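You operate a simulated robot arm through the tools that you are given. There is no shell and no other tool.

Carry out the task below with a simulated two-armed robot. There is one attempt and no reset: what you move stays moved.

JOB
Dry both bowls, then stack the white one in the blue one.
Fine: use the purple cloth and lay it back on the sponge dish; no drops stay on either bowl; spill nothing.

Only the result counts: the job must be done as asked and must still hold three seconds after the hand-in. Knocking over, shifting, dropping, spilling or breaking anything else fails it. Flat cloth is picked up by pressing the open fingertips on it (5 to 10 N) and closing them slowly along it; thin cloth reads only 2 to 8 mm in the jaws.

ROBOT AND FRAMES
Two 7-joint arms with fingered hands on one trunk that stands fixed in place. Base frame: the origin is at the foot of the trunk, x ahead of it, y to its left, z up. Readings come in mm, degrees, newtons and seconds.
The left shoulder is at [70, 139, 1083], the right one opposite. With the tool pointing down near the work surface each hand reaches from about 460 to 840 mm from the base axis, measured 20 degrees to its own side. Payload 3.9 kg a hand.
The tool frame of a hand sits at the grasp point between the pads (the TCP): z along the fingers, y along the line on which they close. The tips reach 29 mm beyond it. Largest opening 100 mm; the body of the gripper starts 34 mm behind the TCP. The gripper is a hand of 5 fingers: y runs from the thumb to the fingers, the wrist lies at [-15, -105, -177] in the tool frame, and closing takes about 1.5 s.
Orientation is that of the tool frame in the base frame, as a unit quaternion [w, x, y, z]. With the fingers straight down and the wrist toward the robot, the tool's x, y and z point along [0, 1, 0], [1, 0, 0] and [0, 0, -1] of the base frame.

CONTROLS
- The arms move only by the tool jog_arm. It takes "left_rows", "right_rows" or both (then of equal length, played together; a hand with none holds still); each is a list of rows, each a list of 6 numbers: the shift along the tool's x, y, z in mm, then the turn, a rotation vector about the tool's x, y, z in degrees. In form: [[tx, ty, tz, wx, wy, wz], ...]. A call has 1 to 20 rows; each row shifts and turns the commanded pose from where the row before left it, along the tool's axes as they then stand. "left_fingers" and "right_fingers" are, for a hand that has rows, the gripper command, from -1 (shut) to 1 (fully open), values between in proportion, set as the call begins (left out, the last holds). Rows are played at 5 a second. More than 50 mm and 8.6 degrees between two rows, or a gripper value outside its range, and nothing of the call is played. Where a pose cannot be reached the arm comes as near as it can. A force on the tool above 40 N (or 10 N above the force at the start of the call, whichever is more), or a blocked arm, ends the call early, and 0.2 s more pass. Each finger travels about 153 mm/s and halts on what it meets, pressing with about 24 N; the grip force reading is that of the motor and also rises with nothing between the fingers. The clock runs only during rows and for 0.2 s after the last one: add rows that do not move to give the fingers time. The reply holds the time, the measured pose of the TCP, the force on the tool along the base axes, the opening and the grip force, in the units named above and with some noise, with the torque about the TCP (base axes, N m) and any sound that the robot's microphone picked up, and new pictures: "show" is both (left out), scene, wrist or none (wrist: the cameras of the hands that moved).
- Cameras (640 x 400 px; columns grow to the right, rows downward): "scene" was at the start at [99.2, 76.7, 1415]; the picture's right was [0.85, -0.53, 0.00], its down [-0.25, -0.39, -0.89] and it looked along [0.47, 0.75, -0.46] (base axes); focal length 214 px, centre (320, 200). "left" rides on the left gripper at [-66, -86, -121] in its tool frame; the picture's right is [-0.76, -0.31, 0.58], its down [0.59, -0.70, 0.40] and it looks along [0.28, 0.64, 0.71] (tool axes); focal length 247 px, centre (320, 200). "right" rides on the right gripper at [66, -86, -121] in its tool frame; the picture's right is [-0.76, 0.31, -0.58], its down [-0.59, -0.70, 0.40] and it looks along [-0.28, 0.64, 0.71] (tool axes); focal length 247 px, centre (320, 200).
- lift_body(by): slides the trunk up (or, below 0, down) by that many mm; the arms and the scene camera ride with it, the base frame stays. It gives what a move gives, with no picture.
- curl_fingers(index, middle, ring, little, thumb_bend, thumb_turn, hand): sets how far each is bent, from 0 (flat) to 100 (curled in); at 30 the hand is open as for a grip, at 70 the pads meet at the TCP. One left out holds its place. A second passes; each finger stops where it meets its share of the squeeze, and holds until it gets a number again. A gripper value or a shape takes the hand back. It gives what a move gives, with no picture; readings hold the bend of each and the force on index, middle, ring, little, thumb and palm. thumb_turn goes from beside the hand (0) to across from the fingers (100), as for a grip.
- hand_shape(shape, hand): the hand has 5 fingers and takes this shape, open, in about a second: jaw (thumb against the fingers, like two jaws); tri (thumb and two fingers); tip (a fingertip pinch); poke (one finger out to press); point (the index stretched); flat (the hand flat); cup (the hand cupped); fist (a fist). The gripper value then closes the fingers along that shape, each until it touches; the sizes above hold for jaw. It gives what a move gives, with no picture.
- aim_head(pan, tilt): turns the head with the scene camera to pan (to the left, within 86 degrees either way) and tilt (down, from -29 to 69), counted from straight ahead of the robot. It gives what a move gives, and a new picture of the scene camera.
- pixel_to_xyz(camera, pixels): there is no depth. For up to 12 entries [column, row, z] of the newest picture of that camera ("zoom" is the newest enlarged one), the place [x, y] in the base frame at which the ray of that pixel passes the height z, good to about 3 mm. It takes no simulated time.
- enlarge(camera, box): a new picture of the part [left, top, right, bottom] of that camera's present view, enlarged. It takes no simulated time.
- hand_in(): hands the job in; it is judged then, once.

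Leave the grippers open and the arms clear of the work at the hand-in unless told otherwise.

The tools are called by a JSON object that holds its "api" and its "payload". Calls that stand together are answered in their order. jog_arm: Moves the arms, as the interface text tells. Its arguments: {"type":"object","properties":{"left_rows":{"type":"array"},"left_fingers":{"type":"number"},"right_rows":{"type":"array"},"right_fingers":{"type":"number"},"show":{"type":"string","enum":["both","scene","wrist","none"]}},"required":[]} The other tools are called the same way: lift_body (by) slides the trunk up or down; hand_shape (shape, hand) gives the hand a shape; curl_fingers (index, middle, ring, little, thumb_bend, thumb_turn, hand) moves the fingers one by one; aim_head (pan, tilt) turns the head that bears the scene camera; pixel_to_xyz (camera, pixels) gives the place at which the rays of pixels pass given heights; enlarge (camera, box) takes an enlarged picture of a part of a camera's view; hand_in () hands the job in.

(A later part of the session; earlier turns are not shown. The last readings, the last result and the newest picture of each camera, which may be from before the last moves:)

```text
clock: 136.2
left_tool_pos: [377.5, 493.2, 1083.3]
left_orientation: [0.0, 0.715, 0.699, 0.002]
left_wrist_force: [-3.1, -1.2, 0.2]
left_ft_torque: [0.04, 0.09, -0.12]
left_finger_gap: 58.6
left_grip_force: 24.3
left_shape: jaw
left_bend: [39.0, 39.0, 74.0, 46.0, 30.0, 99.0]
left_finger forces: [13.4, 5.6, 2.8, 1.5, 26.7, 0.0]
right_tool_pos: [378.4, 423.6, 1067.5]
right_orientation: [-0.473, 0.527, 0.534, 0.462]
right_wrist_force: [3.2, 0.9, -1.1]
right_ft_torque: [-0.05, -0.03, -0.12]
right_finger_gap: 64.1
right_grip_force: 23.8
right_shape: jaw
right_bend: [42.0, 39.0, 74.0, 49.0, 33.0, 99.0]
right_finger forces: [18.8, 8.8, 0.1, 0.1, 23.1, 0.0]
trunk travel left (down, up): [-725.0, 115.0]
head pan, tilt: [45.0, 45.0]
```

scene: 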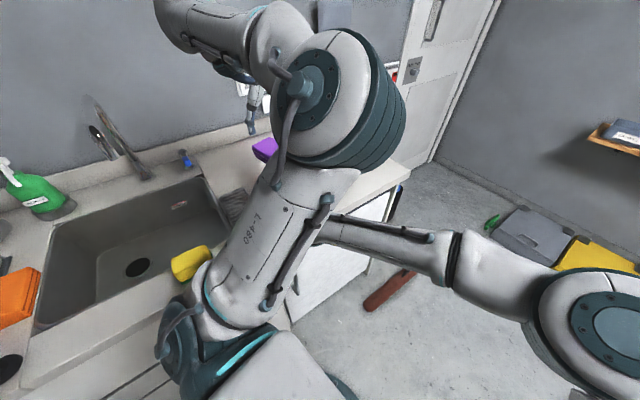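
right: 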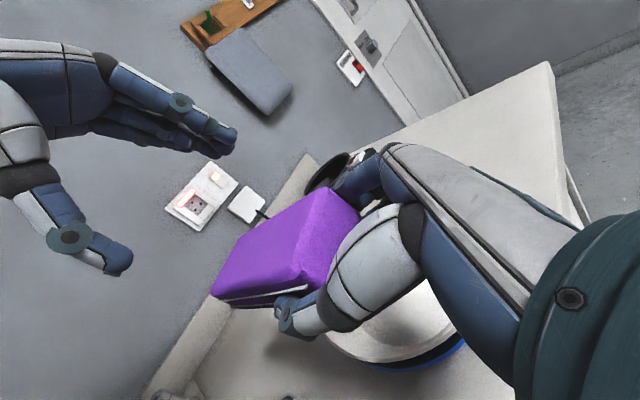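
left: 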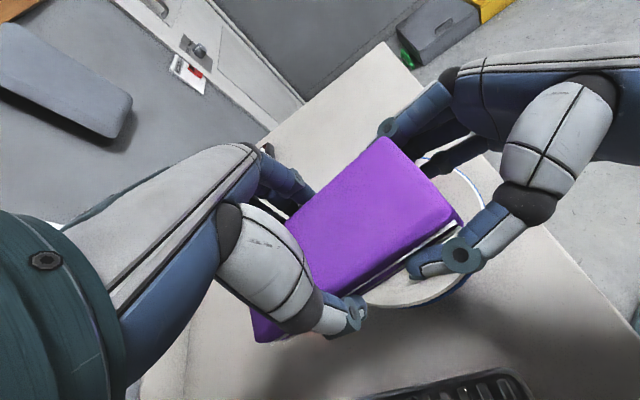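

Firm left grip: thumb 27 N, index 13 N. Now I'll open the right hand and withdraw it backward along its axis.

{"api": "jog_arm", "payload": {"right_rows": [[0, 0, 0, 0, 0, 0], [0, 0, 0, 0, 0, 0], [0, 0, 0, 0, 0, 0], [0, 0, 0, 0, 0, 0], [0, 0, -20, 0, 0, 0], [0, 0, -40, 0, 0, 0], [0, 0, -45, 0, 0, 0], [0, 0, -45, 0, 0, 0], [0, 0, -45, 0, 0, 0], [0, 0, 0, 0, 0, 0]], "right_fingers": 1}}

{"api": "enlarge", "payload": {"camera": "left", "box": [240, 100, 520, 380]}}

```text
clock: 138.4
left_tool_pos: [377.5, 492.7, 1083.4]
left_orientation: [0.002, 0.716, 0.699, 0.001]
left_wrist_force: [-0.4, 0.5, 0.3]
left_ft_torque: [-0.02, 0.03, -0.01]
left_finger_gap: 58.5
left_grip_force: 23.6
left_shape: jaw
left_bend: [39.0, 39.0, 74.0, 47.0, 30.0, 99.0]
left_finger forces: [15.8, 5.8, 2.7, 1.5, 26.1, 0.1]
right_tool_pos: [381.4, 229.6, 1094.3]
right_orientation: [-0.472, 0.527, 0.535, 0.461]
right_wrist_force: [-0.1, -0.1, 0.2]
right_ft_torque: [0.0, 0.03, -0.03]
right_finger_gap: 100.0
right_grip_force: 0.1
right_shape: jaw
right_bend: [30.0, 30.0, 30.0, 30.0, 30.0, 98.0]
right_finger forces: [0.0, 0.1, 0.0, 0.0, 0.0, 0.1]
trunk travel left (down, up): [-725.0, 115.0]
head pan, tilt: [45.0, 45.0]
```

scene: 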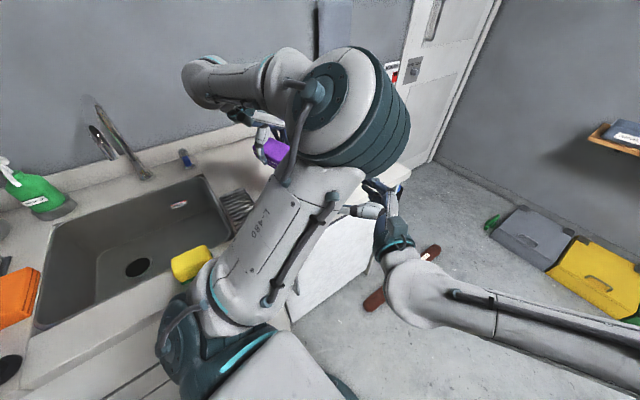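
right: 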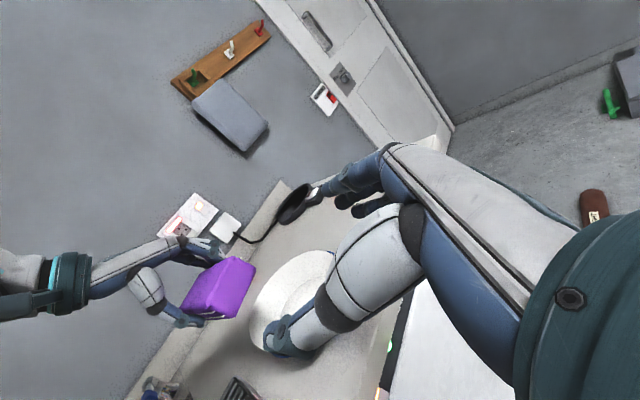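

```text
1.43 times, centred on (380, 240) of left
```

zoom: 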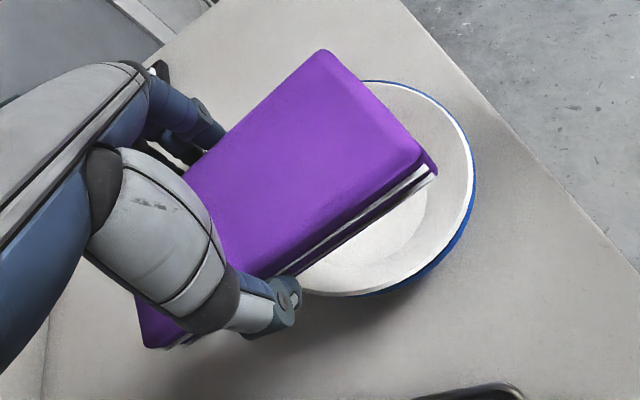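

The cloth sits in the left hand almost exactly as at the first pick. I'll carry it over the sponge dish at (255.5,540), yaw −9.3°, and lower to about 25 mm above the placing height.

{"api": "jog_arm", "payload": {"left_rows": [[0, 0, -10, 0, 0, 0], [0, 0, 0, 0, 0, 7.9], [9, -42.7, 0, 0, 0, 0], [9, -42.7, 0, 0, 0, 0], [9, -42.6, 0, 0, 0, 0], [0, 0, 37, 0, 0, 0], [0, 0, 37, 0, 0, 0], [0, 0, 35, 0, 0, 0], [0, 0, 0, 0, 0, 0]]}}

{"api": "enlarge", "payload": {"camera": "left", "box": [220, 100, 540, 380]}}

{"api": "enlarge", "payload": {"camera": "right", "box": [60, 200, 380, 400]}}

```text
clock: 140.4
left_tool_pos: [256.1, 536.8, 985.1]
left_orientation: [-0.001, 0.762, 0.648, 0.002]
left_wrist_force: [-0.1, -0.6, -0.5]
left_ft_torque: [0.0, 0.0, 0.0]
left_finger_gap: 58.6
left_grip_force: 24.3
left_shape: jaw
left_bend: [39.0, 39.0, 74.0, 47.0, 30.0, 99.0]
left_finger forces: [15.9, 5.8, 2.8, 1.5, 26.0, 0.0]
right_tool_pos: [380.5, 228.3, 1095.0]
right_orientation: [-0.472, 0.528, 0.534, 0.462]
right_wrist_force: [-0.5, -0.7, 0.1]
right_ft_torque: [-0.01, -0.04, -0.01]
right_finger_gap: 99.5
right_grip_force: 0.1
right_shape: jaw
right_bend: [30.0, 30.0, 30.0, 30.0, 30.0, 98.0]
right_finger forces: [0.0, 0.1, 0.0, 0.0, 0.0, 0.0]
trunk travel left (down, up): [-725.0, 115.0]
head pan, tilt: [45.0, 45.0]
```

scene: 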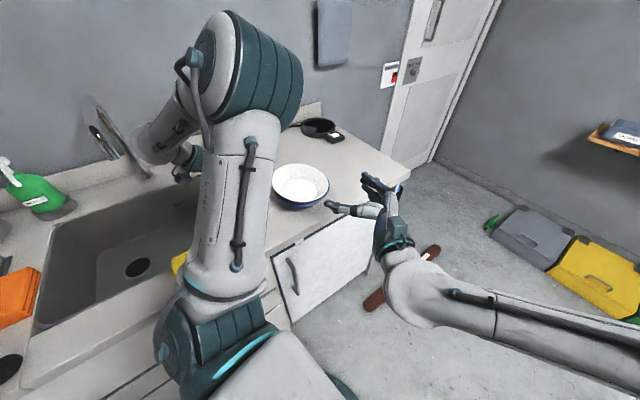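
left: 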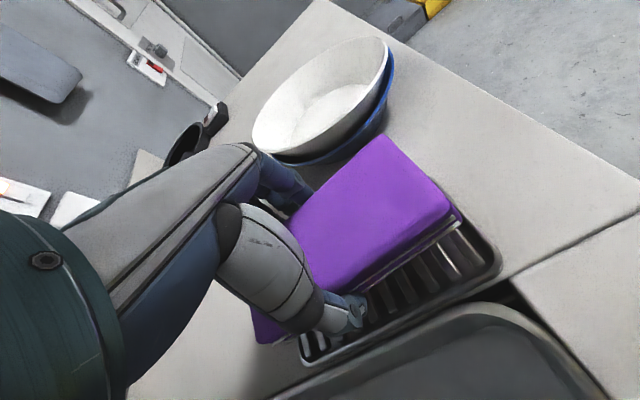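

```text
1.43 times, centred on (380, 240) of left
```

zoom: 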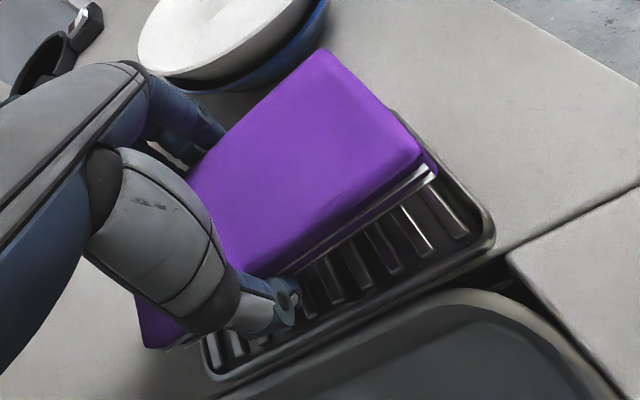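

```text
2.00 times, centred on (220, 300) of right
```

zoom: 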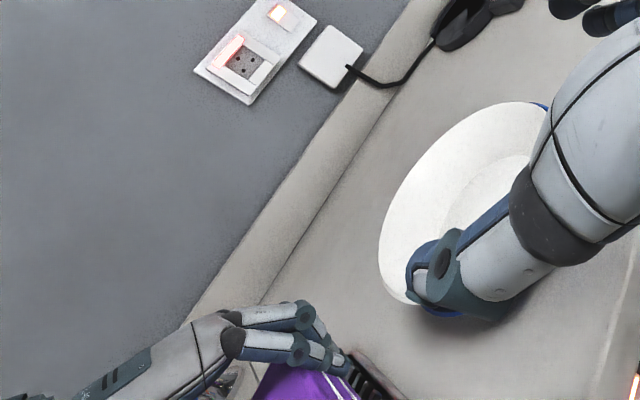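

It's aligned over the dish as at the pick. I'll shift 3 mm and lower gently until it rests, expected near TCP z≈957.

{"api": "jog_arm", "payload": {"left_rows": [[3, 0, 8, 0, 0, 0], [0, 0, 8, 0, 0, 0], [0, 0, 6, 0, 0, 0], [0, 0, 3, 0, 0, 0], [0, 0, 0, 0, 0, 0]], "show": "wrist"}}

```text
clock: 141.6
left_tool_pos: [256.4, 540.1, 961.3]
left_orientation: [-0.001, 0.761, 0.648, 0.004]
left_wrist_force: [1.3, -2.2, 7.1]
left_ft_torque: [0.32, 0.15, -0.03]
left_finger_gap: 58.5
left_grip_force: 24.3
left_shape: jaw
left_bend: [39.0, 39.0, 74.0, 47.0, 30.0, 99.0]
left_finger forces: [16.6, 6.5, 3.7, 2.4, 26.8, 0.0]
right_tool_pos: [379.6, 228.4, 1094.9]
right_orientation: [-0.472, 0.528, 0.534, 0.462]
right_wrist_force: [-0.9, -0.4, 0.2]
right_ft_torque: [-0.03, 0.0, -0.03]
right_finger_gap: 99.7
right_grip_force: 0.0
right_shape: jaw
right_bend: [30.0, 30.0, 30.0, 30.0, 30.0, 98.0]
right_finger forces: [0.0, 0.1, 0.0, 0.0, 0.0, 0.1]
trunk travel left (down, up): [-725.0, 115.0]
head pan, tilt: [45.0, 45.0]
```

left: 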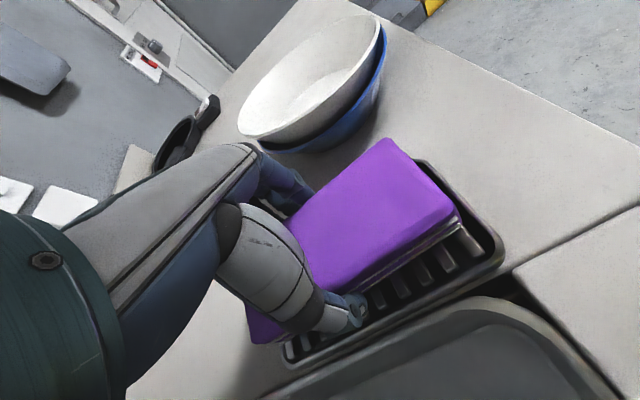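

The cloth rests on the dish with 7 N. I'll ease up 1 mm, then open the fingers.

{"api": "jog_arm", "payload": {"left_rows": [[0, 0, -1, 0, 0, 0], [0, 0, 0, 0, 0, 0], [0, 0, 0, 0, 0, 0], [0, 0, 0, 0, 0, 0], [0, 0, 0, 0, 0, 0]], "left_fingers": 1, "show": "wrist"}}

{"api": "enlarge", "payload": {"camera": "left", "box": [220, 100, 540, 380]}}

```text
clock: 142.8
left_tool_pos: [256.3, 540.5, 960.1]
left_orientation: [0.0, 0.762, 0.648, 0.003]
left_wrist_force: [0.4, -0.7, -0.1]
left_ft_torque: [-0.02, 0.03, 0.0]
left_finger_gap: 99.6
left_grip_force: 0.1
left_shape: jaw
left_bend: [30.0, 30.0, 30.0, 30.0, 30.0, 98.0]
left_finger forces: [0.0, 0.1, 0.0, 0.0, 0.0, 0.0]
right_tool_pos: [380.4, 229.0, 1095.8]
right_orientation: [-0.473, 0.528, 0.534, 0.461]
right_wrist_force: [-0.2, -0.3, -0.6]
right_ft_torque: [-0.01, 0.0, 0.0]
right_finger_gap: 99.8
right_grip_force: 0.1
right_shape: jaw
right_bend: [30.0, 30.0, 30.0, 30.0, 30.0, 98.0]
right_finger forces: [0.0, 0.0, 0.0, 0.0, 0.1, 0.0]
trunk travel left (down, up): [-725.0, 115.0]
head pan, tilt: [45.0, 45.0]
```

left: 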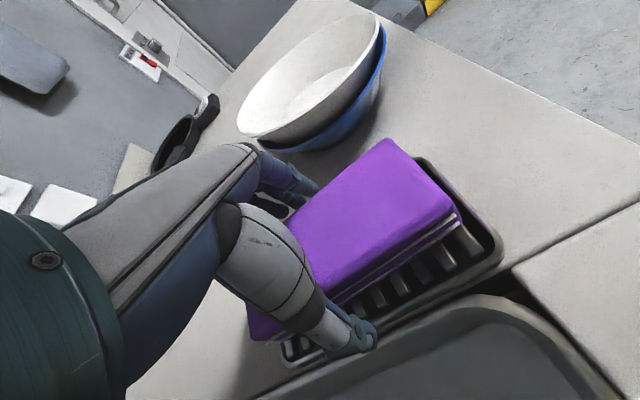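

```text
1.43 times, centred on (380, 240) of left
```

zoom: 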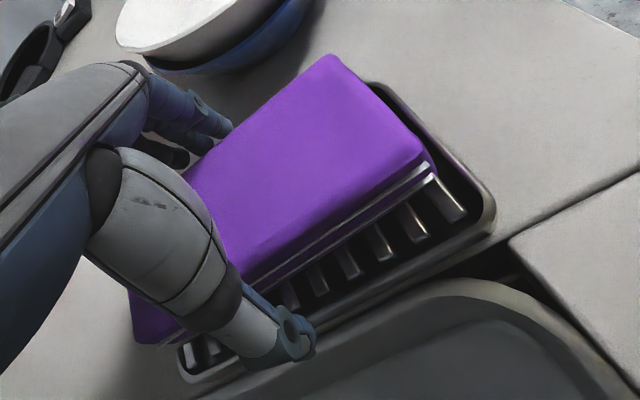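

The cloth is lying on the dish as before. I'll raise the left hand straight up and inspect.

{"api": "jog_arm", "payload": {"left_rows": [[0, 0, -15, 0, 0, 0], [0, 0, -30, 0, 0, 0], [0, 0, -40, 0, 0, 0], [0, 0, -40, 0, 0, 0], [0, 0, -40, 0, 0, 0], [0, 0, 0, 0, 0, 0]]}}

{"api": "enlarge", "payload": {"camera": "left", "box": [260, 40, 540, 215]}}

{"api": "enlarge", "payload": {"camera": "scene", "box": [240, 140, 360, 215]}}

{"api": "enlarge", "payload": {"camera": "left", "box": [260, 180, 540, 380]}}

```text
clock: 144.2
left_tool_pos: [256.4, 543.7, 1125.1]
left_orientation: [0.0, 0.762, 0.648, 0.002]
left_wrist_force: [0.8, 0.3, -0.6]
left_ft_torque: [0.0, -0.02, 0.0]
left_finger_gap: 100.0
left_grip_force: 0.0
left_shape: jaw
left_bend: [30.0, 30.0, 30.0, 30.0, 30.0, 98.0]
left_finger forces: [0.0, 0.1, 0.0, 0.0, 0.1, 0.0]
right_tool_pos: [382.2, 230.2, 1093.2]
right_orientation: [-0.473, 0.527, 0.534, 0.462]
right_wrist_force: [0.8, -0.6, -0.2]
right_ft_torque: [-0.01, 0.0, 0.0]
right_finger_gap: 99.8
right_grip_force: 0.0
right_shape: jaw
right_bend: [30.0, 30.0, 30.0, 30.0, 30.0, 98.0]
right_finger forces: [0.0, 0.0, 0.0, 0.0, 0.1, 0.0]
trunk travel left (down, up): [-725.0, 115.0]
head pan, tilt: [45.0, 45.0]
```

scene: 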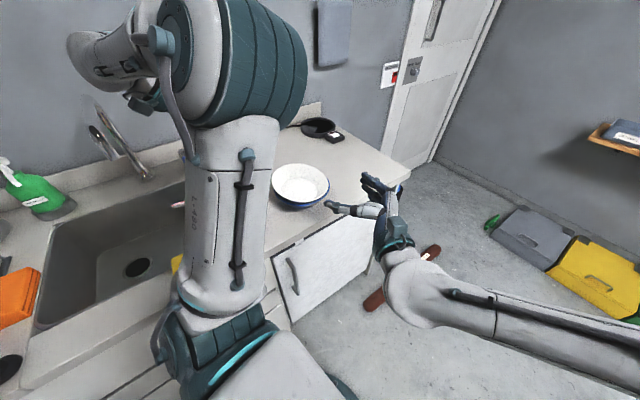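
left: 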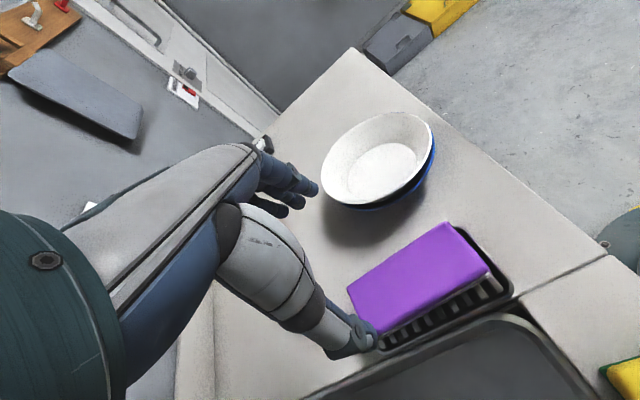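

```text
2.29 times, centred on (400, 128) of left
```

zoom: 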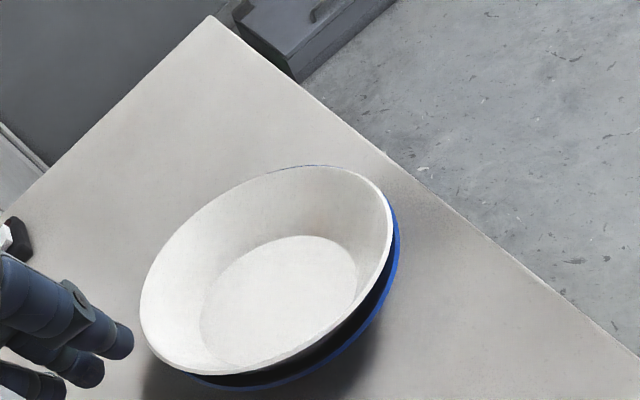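

```text
5.33 times, centred on (300, 178) of scene
```

zoom: 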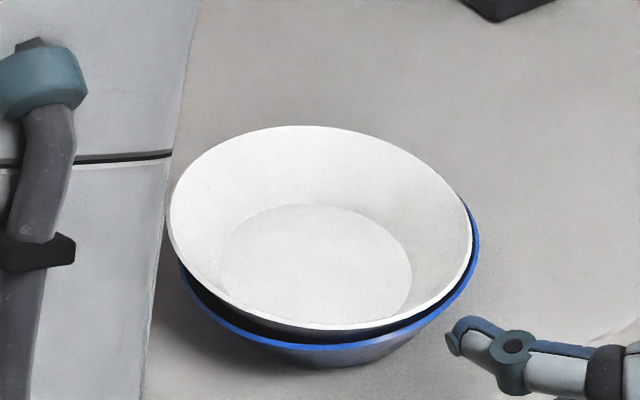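

```text
2.00 times, centred on (400, 280) of left
```

zoom: 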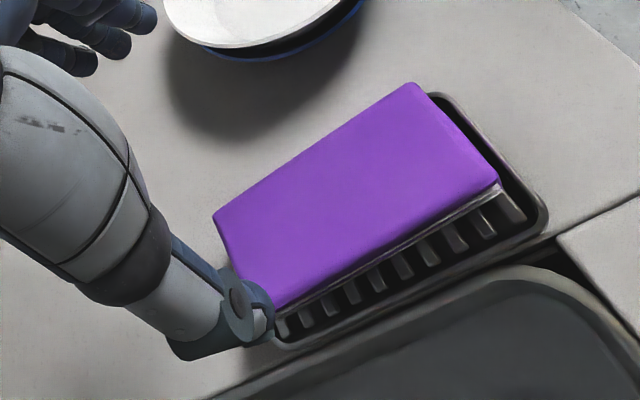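

The cloth lies well on the dish. The white bowl sits inside the blue one, but its held side (rear-left) is still about 10–15 mm high, so I'll press that side down gently. First I'll measure the stack.

{"api": "pixel_to_xyz", "payload": {"camera": "left", "pixels": [[320.5, 167.3, 962], [429.7, 139, 962], [391, 112.7, 962], [360.7, 204.4, 962], [434.5, 150, 948], [400, 200, 948], [372, 208, 948]]}}

{"api": "pixel_to_xyz", "payload": {"camera": "scene", "pixels": [[271.5, 183, 962], [328.7, 180.5, 962], [297, 164, 962], [304, 202.3, 962], [329.8, 182, 948], [305.6, 205.3, 948], [274, 190.5, 948]]}}

```text
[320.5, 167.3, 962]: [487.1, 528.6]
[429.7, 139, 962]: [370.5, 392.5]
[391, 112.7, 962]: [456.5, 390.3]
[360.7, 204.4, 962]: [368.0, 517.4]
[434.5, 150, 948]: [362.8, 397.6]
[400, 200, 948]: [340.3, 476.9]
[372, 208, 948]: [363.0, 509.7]
```

```text
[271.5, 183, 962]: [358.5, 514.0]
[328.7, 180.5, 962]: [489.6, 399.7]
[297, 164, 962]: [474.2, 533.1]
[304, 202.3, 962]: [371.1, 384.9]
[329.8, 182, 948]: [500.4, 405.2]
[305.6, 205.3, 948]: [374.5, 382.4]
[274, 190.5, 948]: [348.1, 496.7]
```

The white rim is centred about (423,458) and the blue about (423,450). I'll close the left hand into a compact tip, move above the high rim point at about (368,517), and press down softly.

{"api": "jog_arm", "payload": {"left_rows": [[0, 0, 0, 0, 0, 7.54], [0, 0, 0, 0, 0, 7.54], [0, 0, 0, 0, 0, 7.54], [0, 0, 0, 0, 0, 7.54], [0, 0, 0, 0, 0, 7.54], [21.2, 32, 0, 0, 0, 0], [21.2, 32, 0, 0, 0, 0], [21.2, 32, 0, 0, 0, 0], [0, 0, 30, 0, 0, 0], [0, 0, 30, 0, 0, 0], [0, 0, 0, 0, 0, 0]], "left_fingers": -1}}

{"api": "enlarge", "payload": {"camera": "left", "box": [220, 100, 540, 340]}}

```text
clock: 146.6
left_tool_pos: [378.8, 544.3, 1054.8]
left_orientation: [-0.001, 0.857, 0.515, 0.003]
left_wrist_force: [0.3, 0.1, 0.5]
left_ft_torque: [0.02, 0.0, 0.01]
left_finger_gap: 0.1
left_grip_force: 24.0
left_shape: jaw
left_bend: [70.0, 70.0, 70.0, 70.0, 70.0, 100.0]
left_finger forces: [0.0, 0.1, 0.0, 0.0, 0.1, 0.0]
left hand out of reach, approached as far as the arm can: row 3, 4, 5
right_tool_pos: [381.0, 229.8, 1093.7]
right_orientation: [-0.473, 0.528, 0.534, 0.461]
right_wrist_force: [0.2, 0.5, 0.3]
right_ft_torque: [0.01, 0.01, 0.03]
right_finger_gap: 99.8
right_grip_force: 0.0
right_shape: jaw
right_bend: [30.0, 30.0, 30.0, 30.0, 30.0, 98.0]
right_finger forces: [0.1, 0.0, 0.0, 0.0, 0.0, 0.0]
trunk travel left (down, up): [-725.0, 115.0]
head pan, tilt: [45.0, 45.0]
```

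scene: 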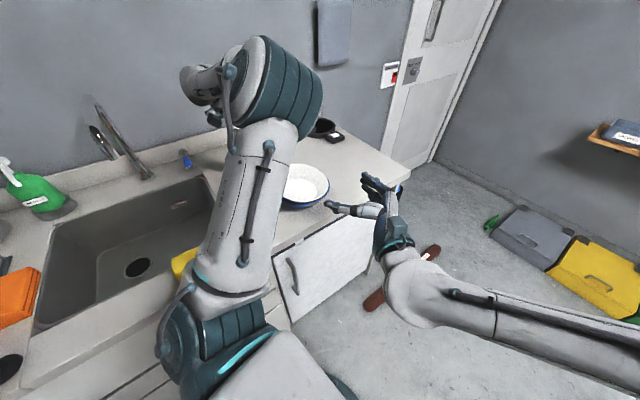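
left: 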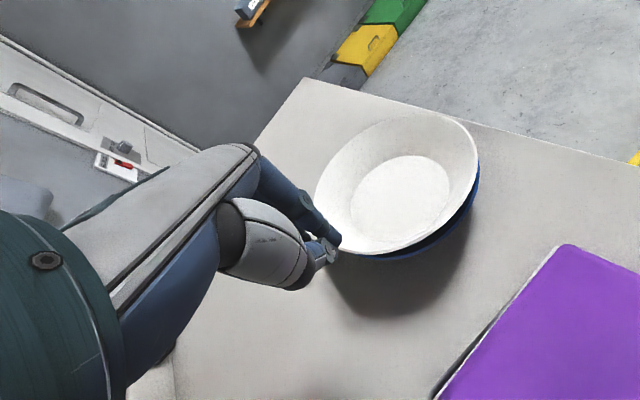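

```text
1.67 times, centred on (380, 220) of left
```

zoom: 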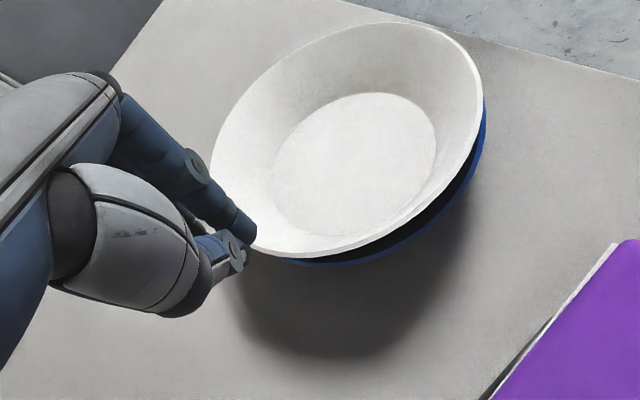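

The hand stopped at yaw −28°, which works. I'll move above the rim at azimuth ~150°, about (350,500), and descend near the rim.

{"api": "jog_arm", "payload": {"left_rows": [[-26.3, -2.3, 0, 0, 0, 0], [-26.3, -2.3, 0, 0, 0, 0], [0, 0, 20, 0, 0, 0], [0, 0, 20, 0, 0, 0], [0, 0, 0, 0, 0, 0]], "show": "wrist"}}

{"api": "enlarge", "payload": {"camera": "left", "box": [220, 80, 540, 320]}}

```text
clock: 147.8
left_tool_pos: [354.5, 502.0, 1013.3]
left_orientation: [-0.002, 0.857, 0.515, 0.004]
left_wrist_force: [0.2, 0.3, 0.0]
left_ft_torque: [-0.02, 0.02, -0.05]
left_finger_gap: 0.0
left_grip_force: 24.0
left_shape: jaw
left_bend: [70.0, 70.0, 70.0, 70.0, 70.0, 100.0]
left_finger forces: [0.0, 0.1, 0.0, 0.0, 0.0, 0.0]
right_tool_pos: [381.5, 228.4, 1095.2]
right_orientation: [-0.473, 0.527, 0.535, 0.461]
right_wrist_force: [-1.0, -0.8, -1.4]
right_ft_torque: [-0.03, 0.02, 0.03]
right_finger_gap: 100.1
right_grip_force: 0.0
right_shape: jaw
right_bend: [30.0, 30.0, 30.0, 30.0, 30.0, 98.0]
right_finger forces: [0.1, 0.1, 0.0, 0.0, 0.0, 0.0]
trunk travel left (down, up): [-725.0, 115.0]
head pan, tilt: [45.0, 45.0]
```

left: 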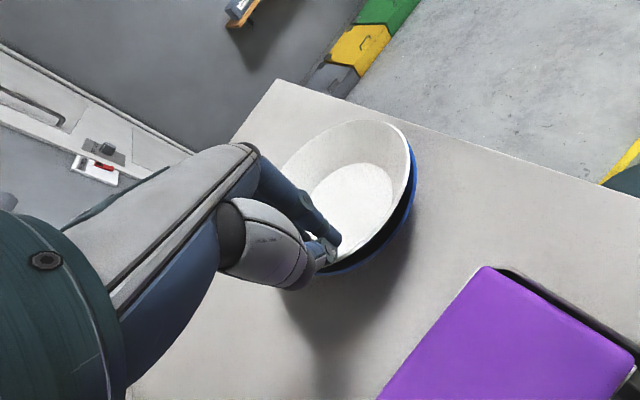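

```text
1.67 times, centred on (380, 200) of left
```

zoom: 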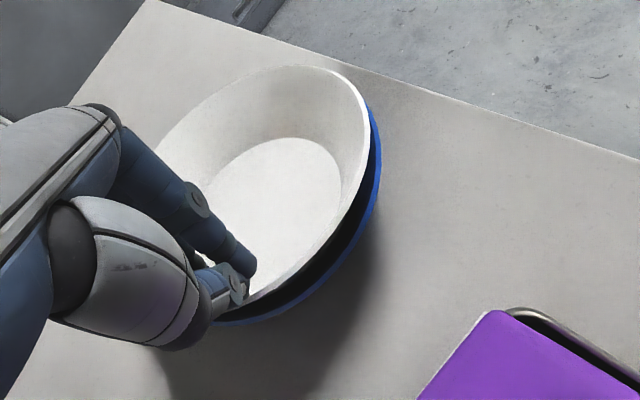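

Tips are just above the high rim. I'll press down in small steps, reading the force.

{"api": "jog_arm", "payload": {"left_rows": [[0, 0, 3, 0, 0, 0], [0, 0, 3, 0, 0, 0], [0, 0, 3, 0, 0, 0], [0, 0, 3, 0, 0, 0], [0, 0, 0, 0, 0, 0]], "show": "none"}}

{"api": "enlarge", "payload": {"camera": "left", "box": [220, 80, 540, 320]}}

```text
clock: 149.0
left_tool_pos: [353.1, 502.5, 1002.9]
left_orientation: [-0.001, 0.857, 0.515, 0.003]
left_wrist_force: [-0.1, 0.3, -0.9]
left_ft_torque: [0.01, 0.04, 0.02]
left_finger_gap: 0.1
left_grip_force: 24.1
left_shape: jaw
left_bend: [70.0, 70.0, 70.0, 70.0, 70.0, 100.0]
left_finger forces: [0.0, 0.1, 0.0, 0.1, 0.1, 0.0]
right_tool_pos: [379.7, 229.6, 1095.5]
right_orientation: [-0.473, 0.527, 0.535, 0.462]
right_wrist_force: [-0.2, 0.8, 0.1]
right_ft_torque: [-0.03, 0.01, 0.0]
right_finger_gap: 99.8
right_grip_force: 0.0
right_shape: jaw
right_bend: [30.0, 30.0, 30.0, 30.0, 30.0, 98.0]
right_finger forces: [0.1, 0.1, 0.0, 0.0, 0.1, 0.0]
trunk travel left (down, up): [-725.0, 115.0]
head pan, tilt: [45.0, 45.0]
```

```text
1.67 times, centred on (380, 200) of left
```

zoom: 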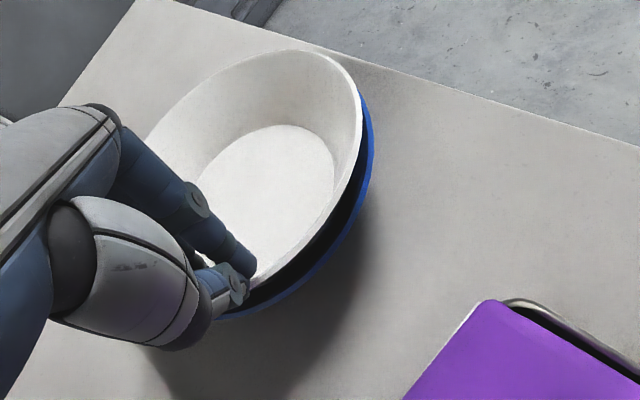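

There's no contact yet, so I'll continue pressing down slowly.

{"api": "jog_arm", "payload": {"left_rows": [[0, 0, 3, 0, 0, 0], [0, 0, 3, 0, 0, 0], [0, 0, 3, 0, 0, 0], [0, 0, 3, 0, 0, 0], [0, 0, 0, 0, 0, 0]], "show": "none"}}

{"api": "enlarge", "payload": {"camera": "left", "box": [220, 80, 540, 320]}}

```text
clock: 150.2
left_tool_pos: [352.3, 502.4, 990.8]
left_orientation: [-0.001, 0.857, 0.516, 0.003]
left_wrist_force: [-1.4, 1.4, 2.2]
left_ft_torque: [0.05, 0.05, 0.03]
left_finger_gap: 0.0
left_grip_force: 24.1
left_shape: jaw
left_bend: [70.0, 70.0, 70.0, 70.0, 70.0, 100.0]
left_finger forces: [0.0, 0.1, 0.0, 0.0, 0.0, 0.1]
right_tool_pos: [380.5, 229.3, 1095.0]
right_orientation: [-0.472, 0.528, 0.534, 0.462]
right_wrist_force: [-0.5, 0.2, -0.9]
right_ft_torque: [-0.01, 0.0, 0.0]
right_finger_gap: 99.7
right_grip_force: 0.0
right_shape: jaw
right_bend: [30.0, 30.0, 30.0, 30.0, 30.0, 98.0]
right_finger forces: [0.1, 0.0, 0.0, 0.1, 0.0, 0.1]
trunk travel left (down, up): [-725.0, 115.0]
head pan, tilt: [45.0, 45.0]
```

```text
1.67 times, centred on (380, 200) of left
```

zoom: 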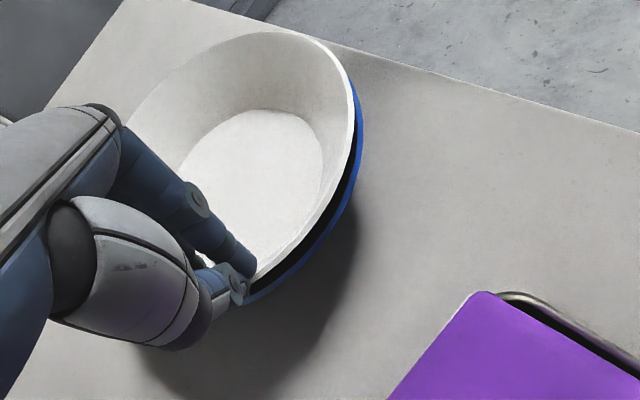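

Contact is 2.2 N, pushing the bowl inward and down, and the gap has narrowed. I'll continue 6 mm more.

{"api": "jog_arm", "payload": {"left_rows": [[0, 0, 3, 0, 0, 0], [0, 0, 3, 0, 0, 0], [0, 0, 0, 0, 0, 0]], "show": "none"}}

{"api": "enlarge", "payload": {"camera": "left", "box": [220, 80, 540, 320]}}

{"api": "enlarge", "payload": {"camera": "scene", "box": [240, 140, 360, 215]}}

```text
clock: 151.0
left_tool_pos: [352.0, 503.2, 984.3]
left_orientation: [-0.002, 0.857, 0.515, 0.005]
left_wrist_force: [-0.5, 0.0, 2.2]
left_ft_torque: [0.01, 0.0, 0.0]
left_finger_gap: 0.0
left_grip_force: 23.8
left_shape: jaw
left_bend: [70.0, 70.0, 70.0, 70.0, 70.0, 100.0]
left_finger forces: [0.0, 0.0, 0.1, 0.0, 0.1, 0.1]
right_tool_pos: [381.9, 229.9, 1095.9]
right_orientation: [-0.472, 0.528, 0.534, 0.462]
right_wrist_force: [-0.7, -0.4, 0.5]
right_ft_torque: [0.01, 0.01, -0.04]
right_finger_gap: 99.7
right_grip_force: 0.1
right_shape: jaw
right_bend: [30.0, 30.0, 30.0, 30.0, 30.0, 98.0]
right_finger forces: [0.0, 0.0, 0.1, 0.0, 0.0, 0.0]
trunk travel left (down, up): [-725.0, 115.0]
head pan, tilt: [45.0, 45.0]
```

```text
1.67 times, centred on (380, 200) of left
```

zoom: 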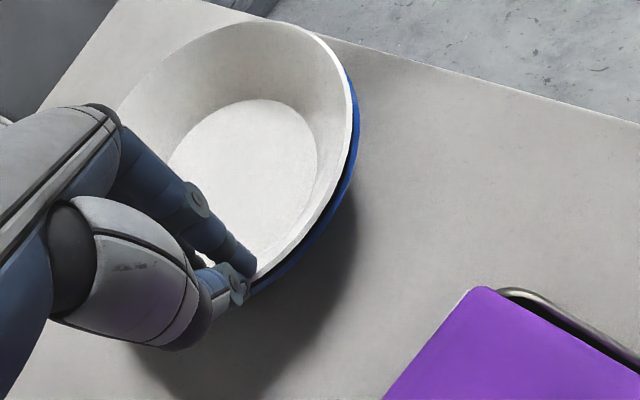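

```text
5.33 times, centred on (300, 178) of scene
```

zoom: 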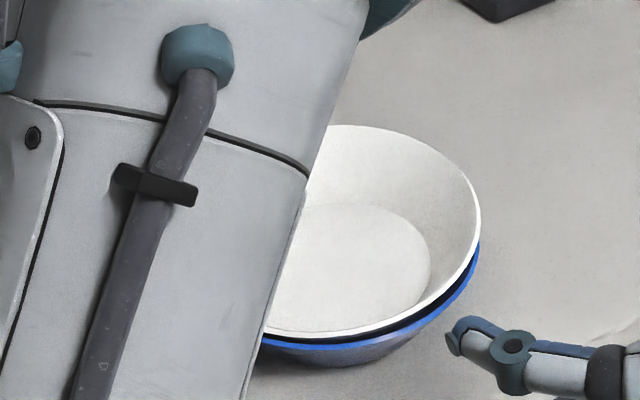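

The left side has come down. I'll lift the hand off and re-check the whole stack from the scene camera.

{"api": "jog_arm", "payload": {"left_rows": [[0, 0, -30, 0, 0, 0], [0, 0, -40, 0, 0, 0], [-20, -40, -20, 0, 0, 0], [-10, -45, 0, 0, 0, 0], [-10, -45, 0, 0, 0, 0], [0, -45, 0, 0, 0, 0], [0, 0, 0, 0, 0, 0]], "left_fingers": -1}}

{"api": "enlarge", "payload": {"camera": "scene", "box": [240, 140, 360, 215]}}

{"api": "enlarge", "payload": {"camera": "left", "box": [260, 40, 560, 240]}}

{"api": "enlarge", "payload": {"camera": "right", "box": [180, 200, 420, 400]}}

```text
clock: 152.6
left_tool_pos: [198.7, 550.3, 1060.1]
left_orientation: [-0.004, 0.856, 0.518, 0.008]
left_wrist_force: [0.2, 0.4, 0.8]
left_ft_torque: [0.02, 0.0, 0.02]
left_finger_gap: 0.1
left_grip_force: 23.3
left_shape: jaw
left_bend: [70.0, 70.0, 70.0, 70.0, 70.0, 100.0]
left_finger forces: [0.1, 0.0, 0.0, 0.0, 0.0, 0.1]
left hand out of reach, approached as far as the arm can: row 6
right_tool_pos: [379.6, 229.0, 1096.0]
right_orientation: [-0.473, 0.527, 0.535, 0.461]
right_wrist_force: [0.3, 0.0, 0.4]
right_ft_torque: [0.0, 0.0, -0.03]
right_finger_gap: 100.0
right_grip_force: 0.0
right_shape: jaw
right_bend: [30.0, 30.0, 30.0, 30.0, 30.0, 98.0]
right_finger forces: [0.1, 0.0, 0.0, 0.1, 0.0, 0.0]
trunk travel left (down, up): [-725.0, 115.0]
head pan, tilt: [45.0, 45.0]
```

scene: 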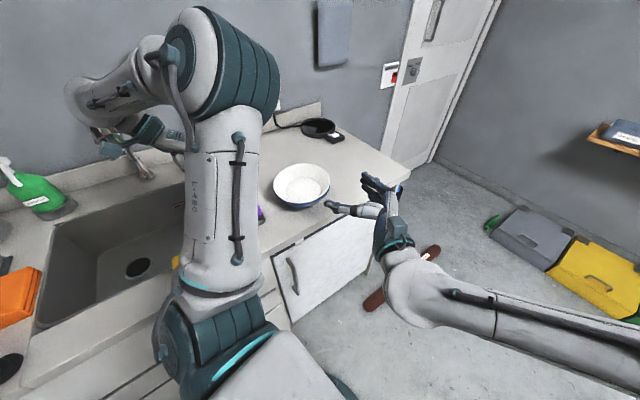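
left: 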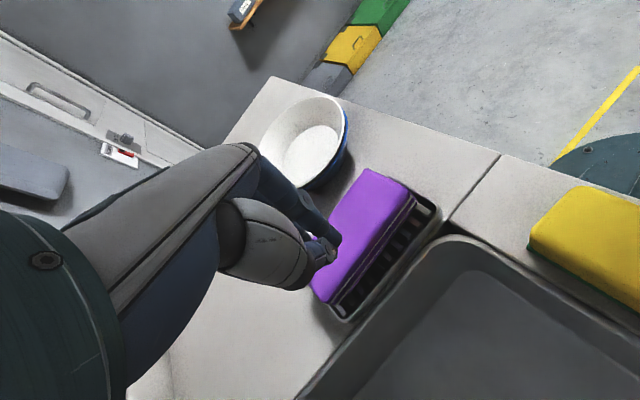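

```text
5.33 times, centred on (300, 178) of scene
```

zoom: 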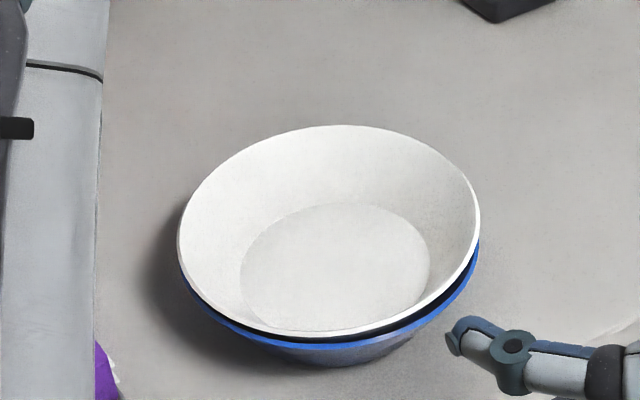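

```text
2.00 times, centred on (410, 140) of left
```

zoom: 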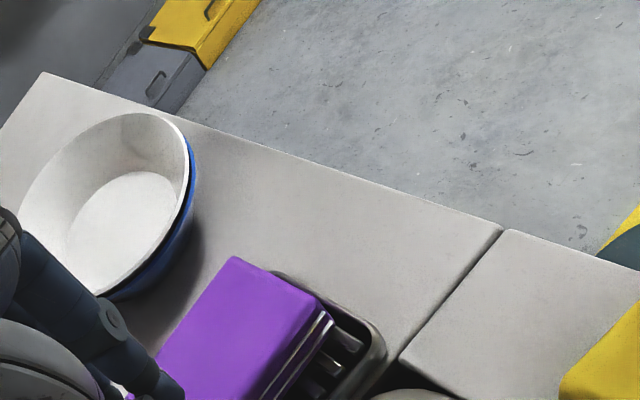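

```text
2.00 times, centred on (300, 300) of right
```

zoom: 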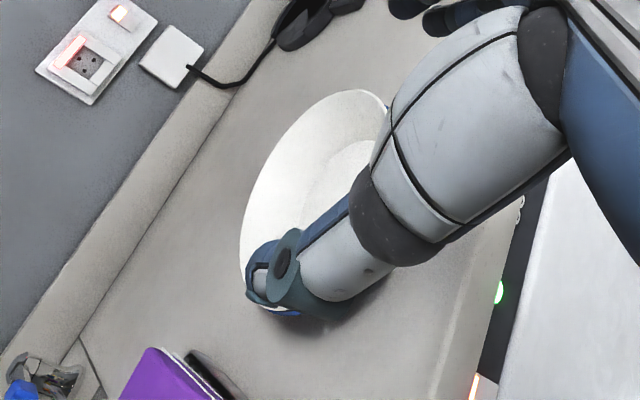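

The white bowl is now well centred in the blue one with a small residual tilt, its right side slightly high. I'll settle it by pressing gently on the centre of its floor. First I'll locate the centre.

{"api": "pixel_to_xyz", "payload": {"camera": "scene", "pixels": [[301.7, 183.6, 962], [273.4, 186.9, 962], [330, 181.3, 962], [304, 203.8, 962], [304.7, 164, 962], [302.8, 189, 932], [329.6, 183.5, 948], [303.8, 206.5, 948], [273.8, 189, 948]]}}

{"api": "jog_arm", "payload": {"left_rows": [[0, 0, -30, 0, 0, 0], [0, 0, -30, 0, 0, 0], [0, 40, 0, 0, 0, 0], [0, 40, 0, 0, 0, 0], [0, 40, 0, 0, 0, 0], [0, 0, 0, 0, 0, 0]], "show": "none"}}

```text
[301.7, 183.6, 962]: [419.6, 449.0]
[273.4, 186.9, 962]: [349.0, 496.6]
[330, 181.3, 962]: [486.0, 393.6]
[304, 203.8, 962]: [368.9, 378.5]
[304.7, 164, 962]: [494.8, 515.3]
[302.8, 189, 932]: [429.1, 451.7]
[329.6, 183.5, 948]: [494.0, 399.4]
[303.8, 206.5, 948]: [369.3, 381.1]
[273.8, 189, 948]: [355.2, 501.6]
```

```text
clock: 154.0
left_tool_pos: [328.4, 491.8, 1067.8]
left_orientation: [0.0, 0.857, 0.515, 0.004]
left_wrist_force: [-0.4, -0.3, 0.3]
left_ft_torque: [0.01, -0.07, -0.01]
left_finger_gap: 0.1
left_grip_force: 24.0
left_shape: jaw
left_bend: [70.0, 70.0, 70.0, 70.0, 70.0, 100.0]
left_finger forces: [0.0, 0.0, 0.0, 0.0, 0.0, 0.0]
left hand out of reach, approached as far as the arm can: row 1, 2
right_tool_pos: [380.0, 229.4, 1095.0]
right_orientation: [-0.472, 0.528, 0.535, 0.461]
right_wrist_force: [0.3, 0.1, -0.4]
right_ft_torque: [-0.01, -0.01, -0.05]
right_finger_gap: 99.8
right_grip_force: 0.0
right_shape: jaw
right_bend: [30.0, 30.0, 30.0, 30.0, 30.0, 98.0]
right_finger forces: [0.0, 0.0, 0.0, 0.1, 0.0, 0.0]
trunk travel left (down, up): [-725.0, 115.0]
head pan, tilt: [45.0, 45.0]
```

The white bowl's centre is about (425,449). I'll move above it and descend to just above the floor.

{"api": "jog_arm", "payload": {"left_rows": [[2.5, 35, 0, 0, 0, 0], [2.5, 35, 0, 0, 0, 0], [2.5, 35, 0, 0, 0, 0], [0, 0, 30, 0, 0, 0], [0, 0, 30, 0, 0, 0], [0, 0, 28, 0, 0, 0], [0, 0, 0, 0, 0, 0]], "show": "wrist"}}

```text
clock: 155.6
left_tool_pos: [425.1, 446.9, 978.7]
left_orientation: [-0.002, 0.857, 0.515, 0.005]
left_wrist_force: [-0.6, 0.9, 0.4]
left_ft_torque: [-0.01, 0.0, -0.02]
left_finger_gap: 0.2
left_grip_force: 23.6
left_shape: jaw
left_bend: [70.0, 70.0, 70.0, 70.0, 70.0, 100.0]
left_finger forces: [0.1, 0.1, 0.0, 0.0, 0.0, 0.0]
right_tool_pos: [379.3, 228.8, 1094.2]
right_orientation: [-0.472, 0.527, 0.534, 0.462]
right_wrist_force: [-0.4, -0.1, 0.0]
right_ft_torque: [0.01, -0.02, -0.01]
right_finger_gap: 99.8
right_grip_force: 0.0
right_shape: jaw
right_bend: [30.0, 30.0, 30.0, 30.0, 30.0, 98.0]
right_finger forces: [0.1, 0.0, 0.0, 0.0, 0.0, 0.0]
trunk travel left (down, up): [-725.0, 115.0]
head pan, tilt: [45.0, 45.0]
```

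left: 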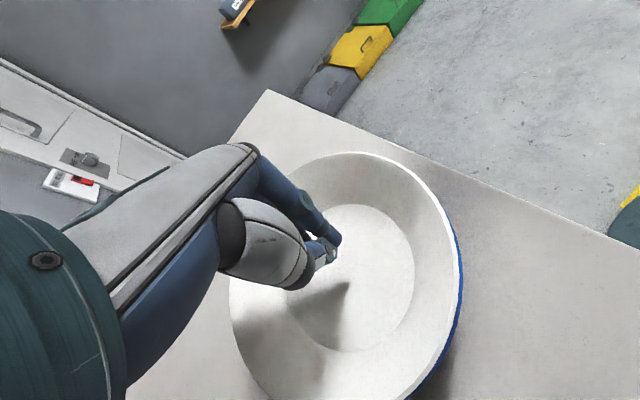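

I'm centred in the bowl. I'll press down gradually.

{"api": "jog_arm", "payload": {"left_rows": [[0, 0, 4, 0, 0, 0], [0, 0, 4, 0, 0, 0], [0, 0, 4, 0, 0, 0], [0, 0, 4, 0, 0, 0], [0, 0, 0, 0, 0, 0]], "show": "none"}}

```text
clock: 156.8
left_tool_pos: [423.5, 446.7, 963.0]
left_orientation: [-0.001, 0.857, 0.515, 0.004]
left_wrist_force: [0.0, -0.3, 0.3]
left_ft_torque: [0.02, 0.01, -0.01]
left_finger_gap: 0.0
left_grip_force: 23.7
left_shape: jaw
left_bend: [70.0, 70.0, 70.0, 70.0, 70.0, 100.0]
left_finger forces: [0.0, 0.1, 0.0, 0.1, 0.1, 0.0]
right_tool_pos: [381.4, 229.7, 1094.8]
right_orientation: [-0.473, 0.527, 0.535, 0.461]
right_wrist_force: [0.0, 0.0, -0.1]
right_ft_torque: [-0.01, -0.03, 0.01]
right_finger_gap: 99.7
right_grip_force: 0.0
right_shape: jaw
right_bend: [30.0, 30.0, 30.0, 30.0, 30.0, 98.0]
right_finger forces: [0.0, 0.1, 0.0, 0.0, 0.1, 0.0]
trunk travel left (down, up): [-725.0, 115.0]
head pan, tilt: [45.0, 45.0]
```

There's no contact yet, so I'll keep going in 3 mm steps.

{"api": "jog_arm", "payload": {"left_rows": [[0, 0, 3, 0, 0, 0], [0, 0, 3, 0, 0, 0], [0, 0, 3, 0, 0, 0], [0, 0, 0, 0, 0, 0]], "show": "none"}}

```text
clock: 157.8
left_tool_pos: [424.7, 444.6, 955.1]
left_orientation: [-0.001, 0.857, 0.515, 0.004]
left_wrist_force: [0.0, -0.9, -0.7]
left_ft_torque: [-0.02, 0.01, 0.03]
left_finger_gap: 0.0
left_grip_force: 23.9
left_shape: jaw
left_bend: [70.0, 70.0, 70.0, 70.0, 70.0, 100.0]
left_finger forces: [0.1, 0.1, 0.0, 0.0, 0.0, 0.0]
right_tool_pos: [381.9, 230.1, 1094.3]
right_orientation: [-0.472, 0.528, 0.534, 0.462]
right_wrist_force: [0.8, -0.2, 0.3]
right_ft_torque: [0.01, -0.02, -0.05]
right_finger_gap: 99.8
right_grip_force: 0.1
right_shape: jaw
right_bend: [30.0, 30.0, 30.0, 30.0, 30.0, 98.0]
right_finger forces: [0.0, 0.1, 0.0, 0.1, 0.0, 0.0]
trunk travel left (down, up): [-725.0, 115.0]
head pan, tilt: [45.0, 45.0]
```

{"api": "jog_arm", "payload": {"left_rows": [[0, 0, 2.5, 0, 0, 0], [0, 0, 2.5, 0, 0, 0], [0, 0, 2.5, 0, 0, 0], [0, 0, 0, 0, 0, 0]], "show": "wrist"}}

```text
clock: 158.8
left_tool_pos: [425.7, 446.4, 951.6]
left_orientation: [-0.001, 0.857, 0.515, 0.007]
left_wrist_force: [5.1, 2.9, 25.8]
left_ft_torque: [0.18, -0.23, -0.05]
left_finger_gap: 0.0
left_grip_force: 24.1
left_shape: jaw
left_bend: [70.0, 70.0, 70.0, 70.0, 70.0, 100.0]
left_finger forces: [0.1, 29.7, 0.1, 0.0, 0.0, 0.0]
right_tool_pos: [379.4, 227.7, 1096.3]
right_orientation: [-0.473, 0.526, 0.534, 0.463]
right_wrist_force: [0.9, -0.1, 0.0]
right_ft_torque: [0.02, 0.0, 0.03]
right_finger_gap: 99.8
right_grip_force: 0.1
right_shape: jaw
right_bend: [30.0, 30.0, 30.0, 30.0, 30.0, 98.0]
right_finger forces: [0.0, 0.0, 0.0, 0.0, 0.0, 0.0]
trunk travel left (down, up): [-725.0, 115.0]
head pan, tilt: [45.0, 45.0]
```

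left: 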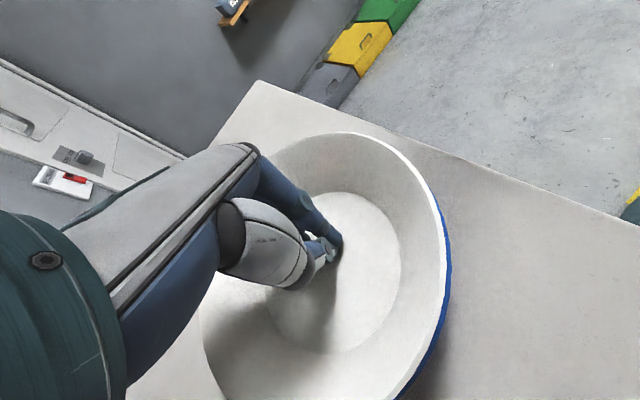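

It's pressed firmly down with 26 N on the floor and is well seated. I'll lift straight off and check.

{"api": "jog_arm", "payload": {"left_rows": [[0, 0, -10, 0, 0, 0], [0, 0, -30, 0, 0, 0], [0, 0, -40, 0, 0, 0], [0, 0, -30, 0, 0, 0], [-5, -45, 0, 0, 0, 0], [-5, -45, 0, 0, 0, 0], [-5, -45, 0, 0, 0, 0], [0, -45, 0, 0, 0, 0], [0, 0, 0, 0, 0, 0]]}}

{"api": "enlarge", "payload": {"camera": "scene", "box": [240, 140, 360, 215]}}

{"api": "enlarge", "payload": {"camera": "left", "box": [260, 40, 560, 240]}}

```text
clock: 160.8
left_tool_pos: [257.4, 515.0, 1058.2]
left_orientation: [-0.002, 0.857, 0.515, 0.004]
left_wrist_force: [0.1, -0.1, -0.6]
left_ft_torque: [0.0, 0.01, -0.01]
left_finger_gap: 0.3
left_grip_force: 24.0
left_shape: jaw
left_bend: [70.0, 70.0, 70.0, 70.0, 70.0, 100.0]
left_finger forces: [0.0, 0.1, 0.0, 0.0, 0.0, 0.0]
right_tool_pos: [381.3, 229.1, 1094.0]
right_orientation: [-0.473, 0.528, 0.533, 0.461]
right_wrist_force: [-0.1, -0.3, -0.1]
right_ft_torque: [0.01, -0.02, -0.02]
right_finger_gap: 99.9
right_grip_force: 0.1
right_shape: jaw
right_bend: [30.0, 30.0, 30.0, 30.0, 30.0, 98.0]
right_finger forces: [0.1, 0.0, 0.0, 0.0, 0.0, 0.0]
trunk travel left (down, up): [-725.0, 115.0]
head pan, tilt: [45.0, 45.0]
```

scene: 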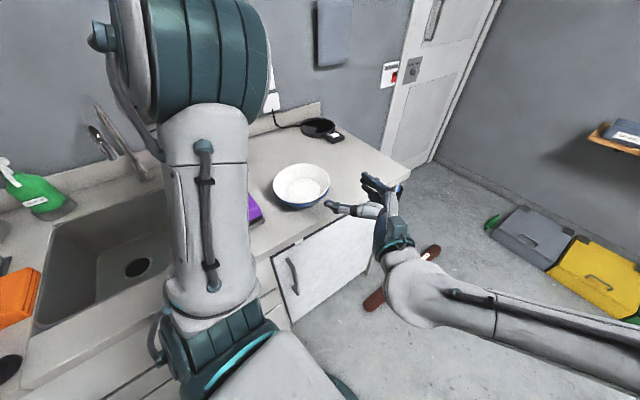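
left: 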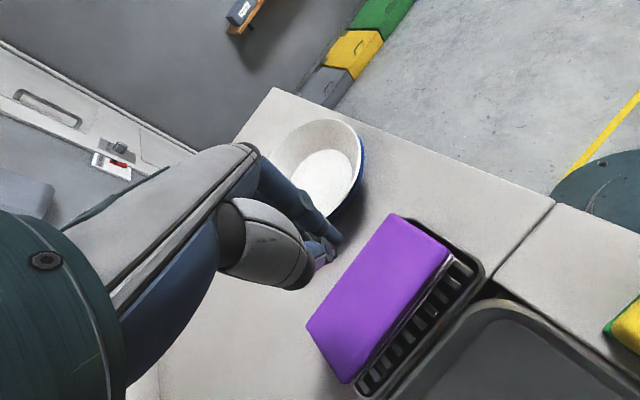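

```text
5.33 times, centred on (300, 178) of scene
```

zoom: 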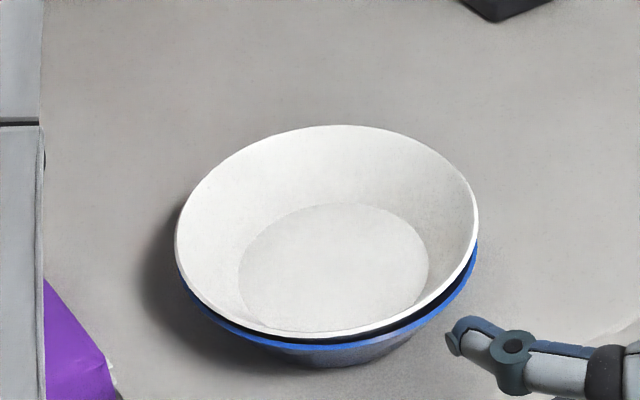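

```text
2.00 times, centred on (410, 140) of left
```

zoom: 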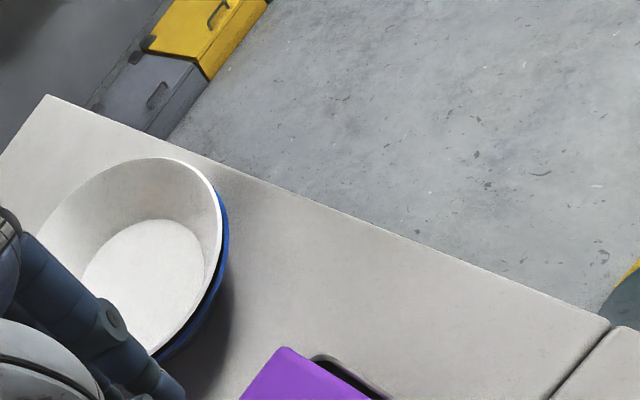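

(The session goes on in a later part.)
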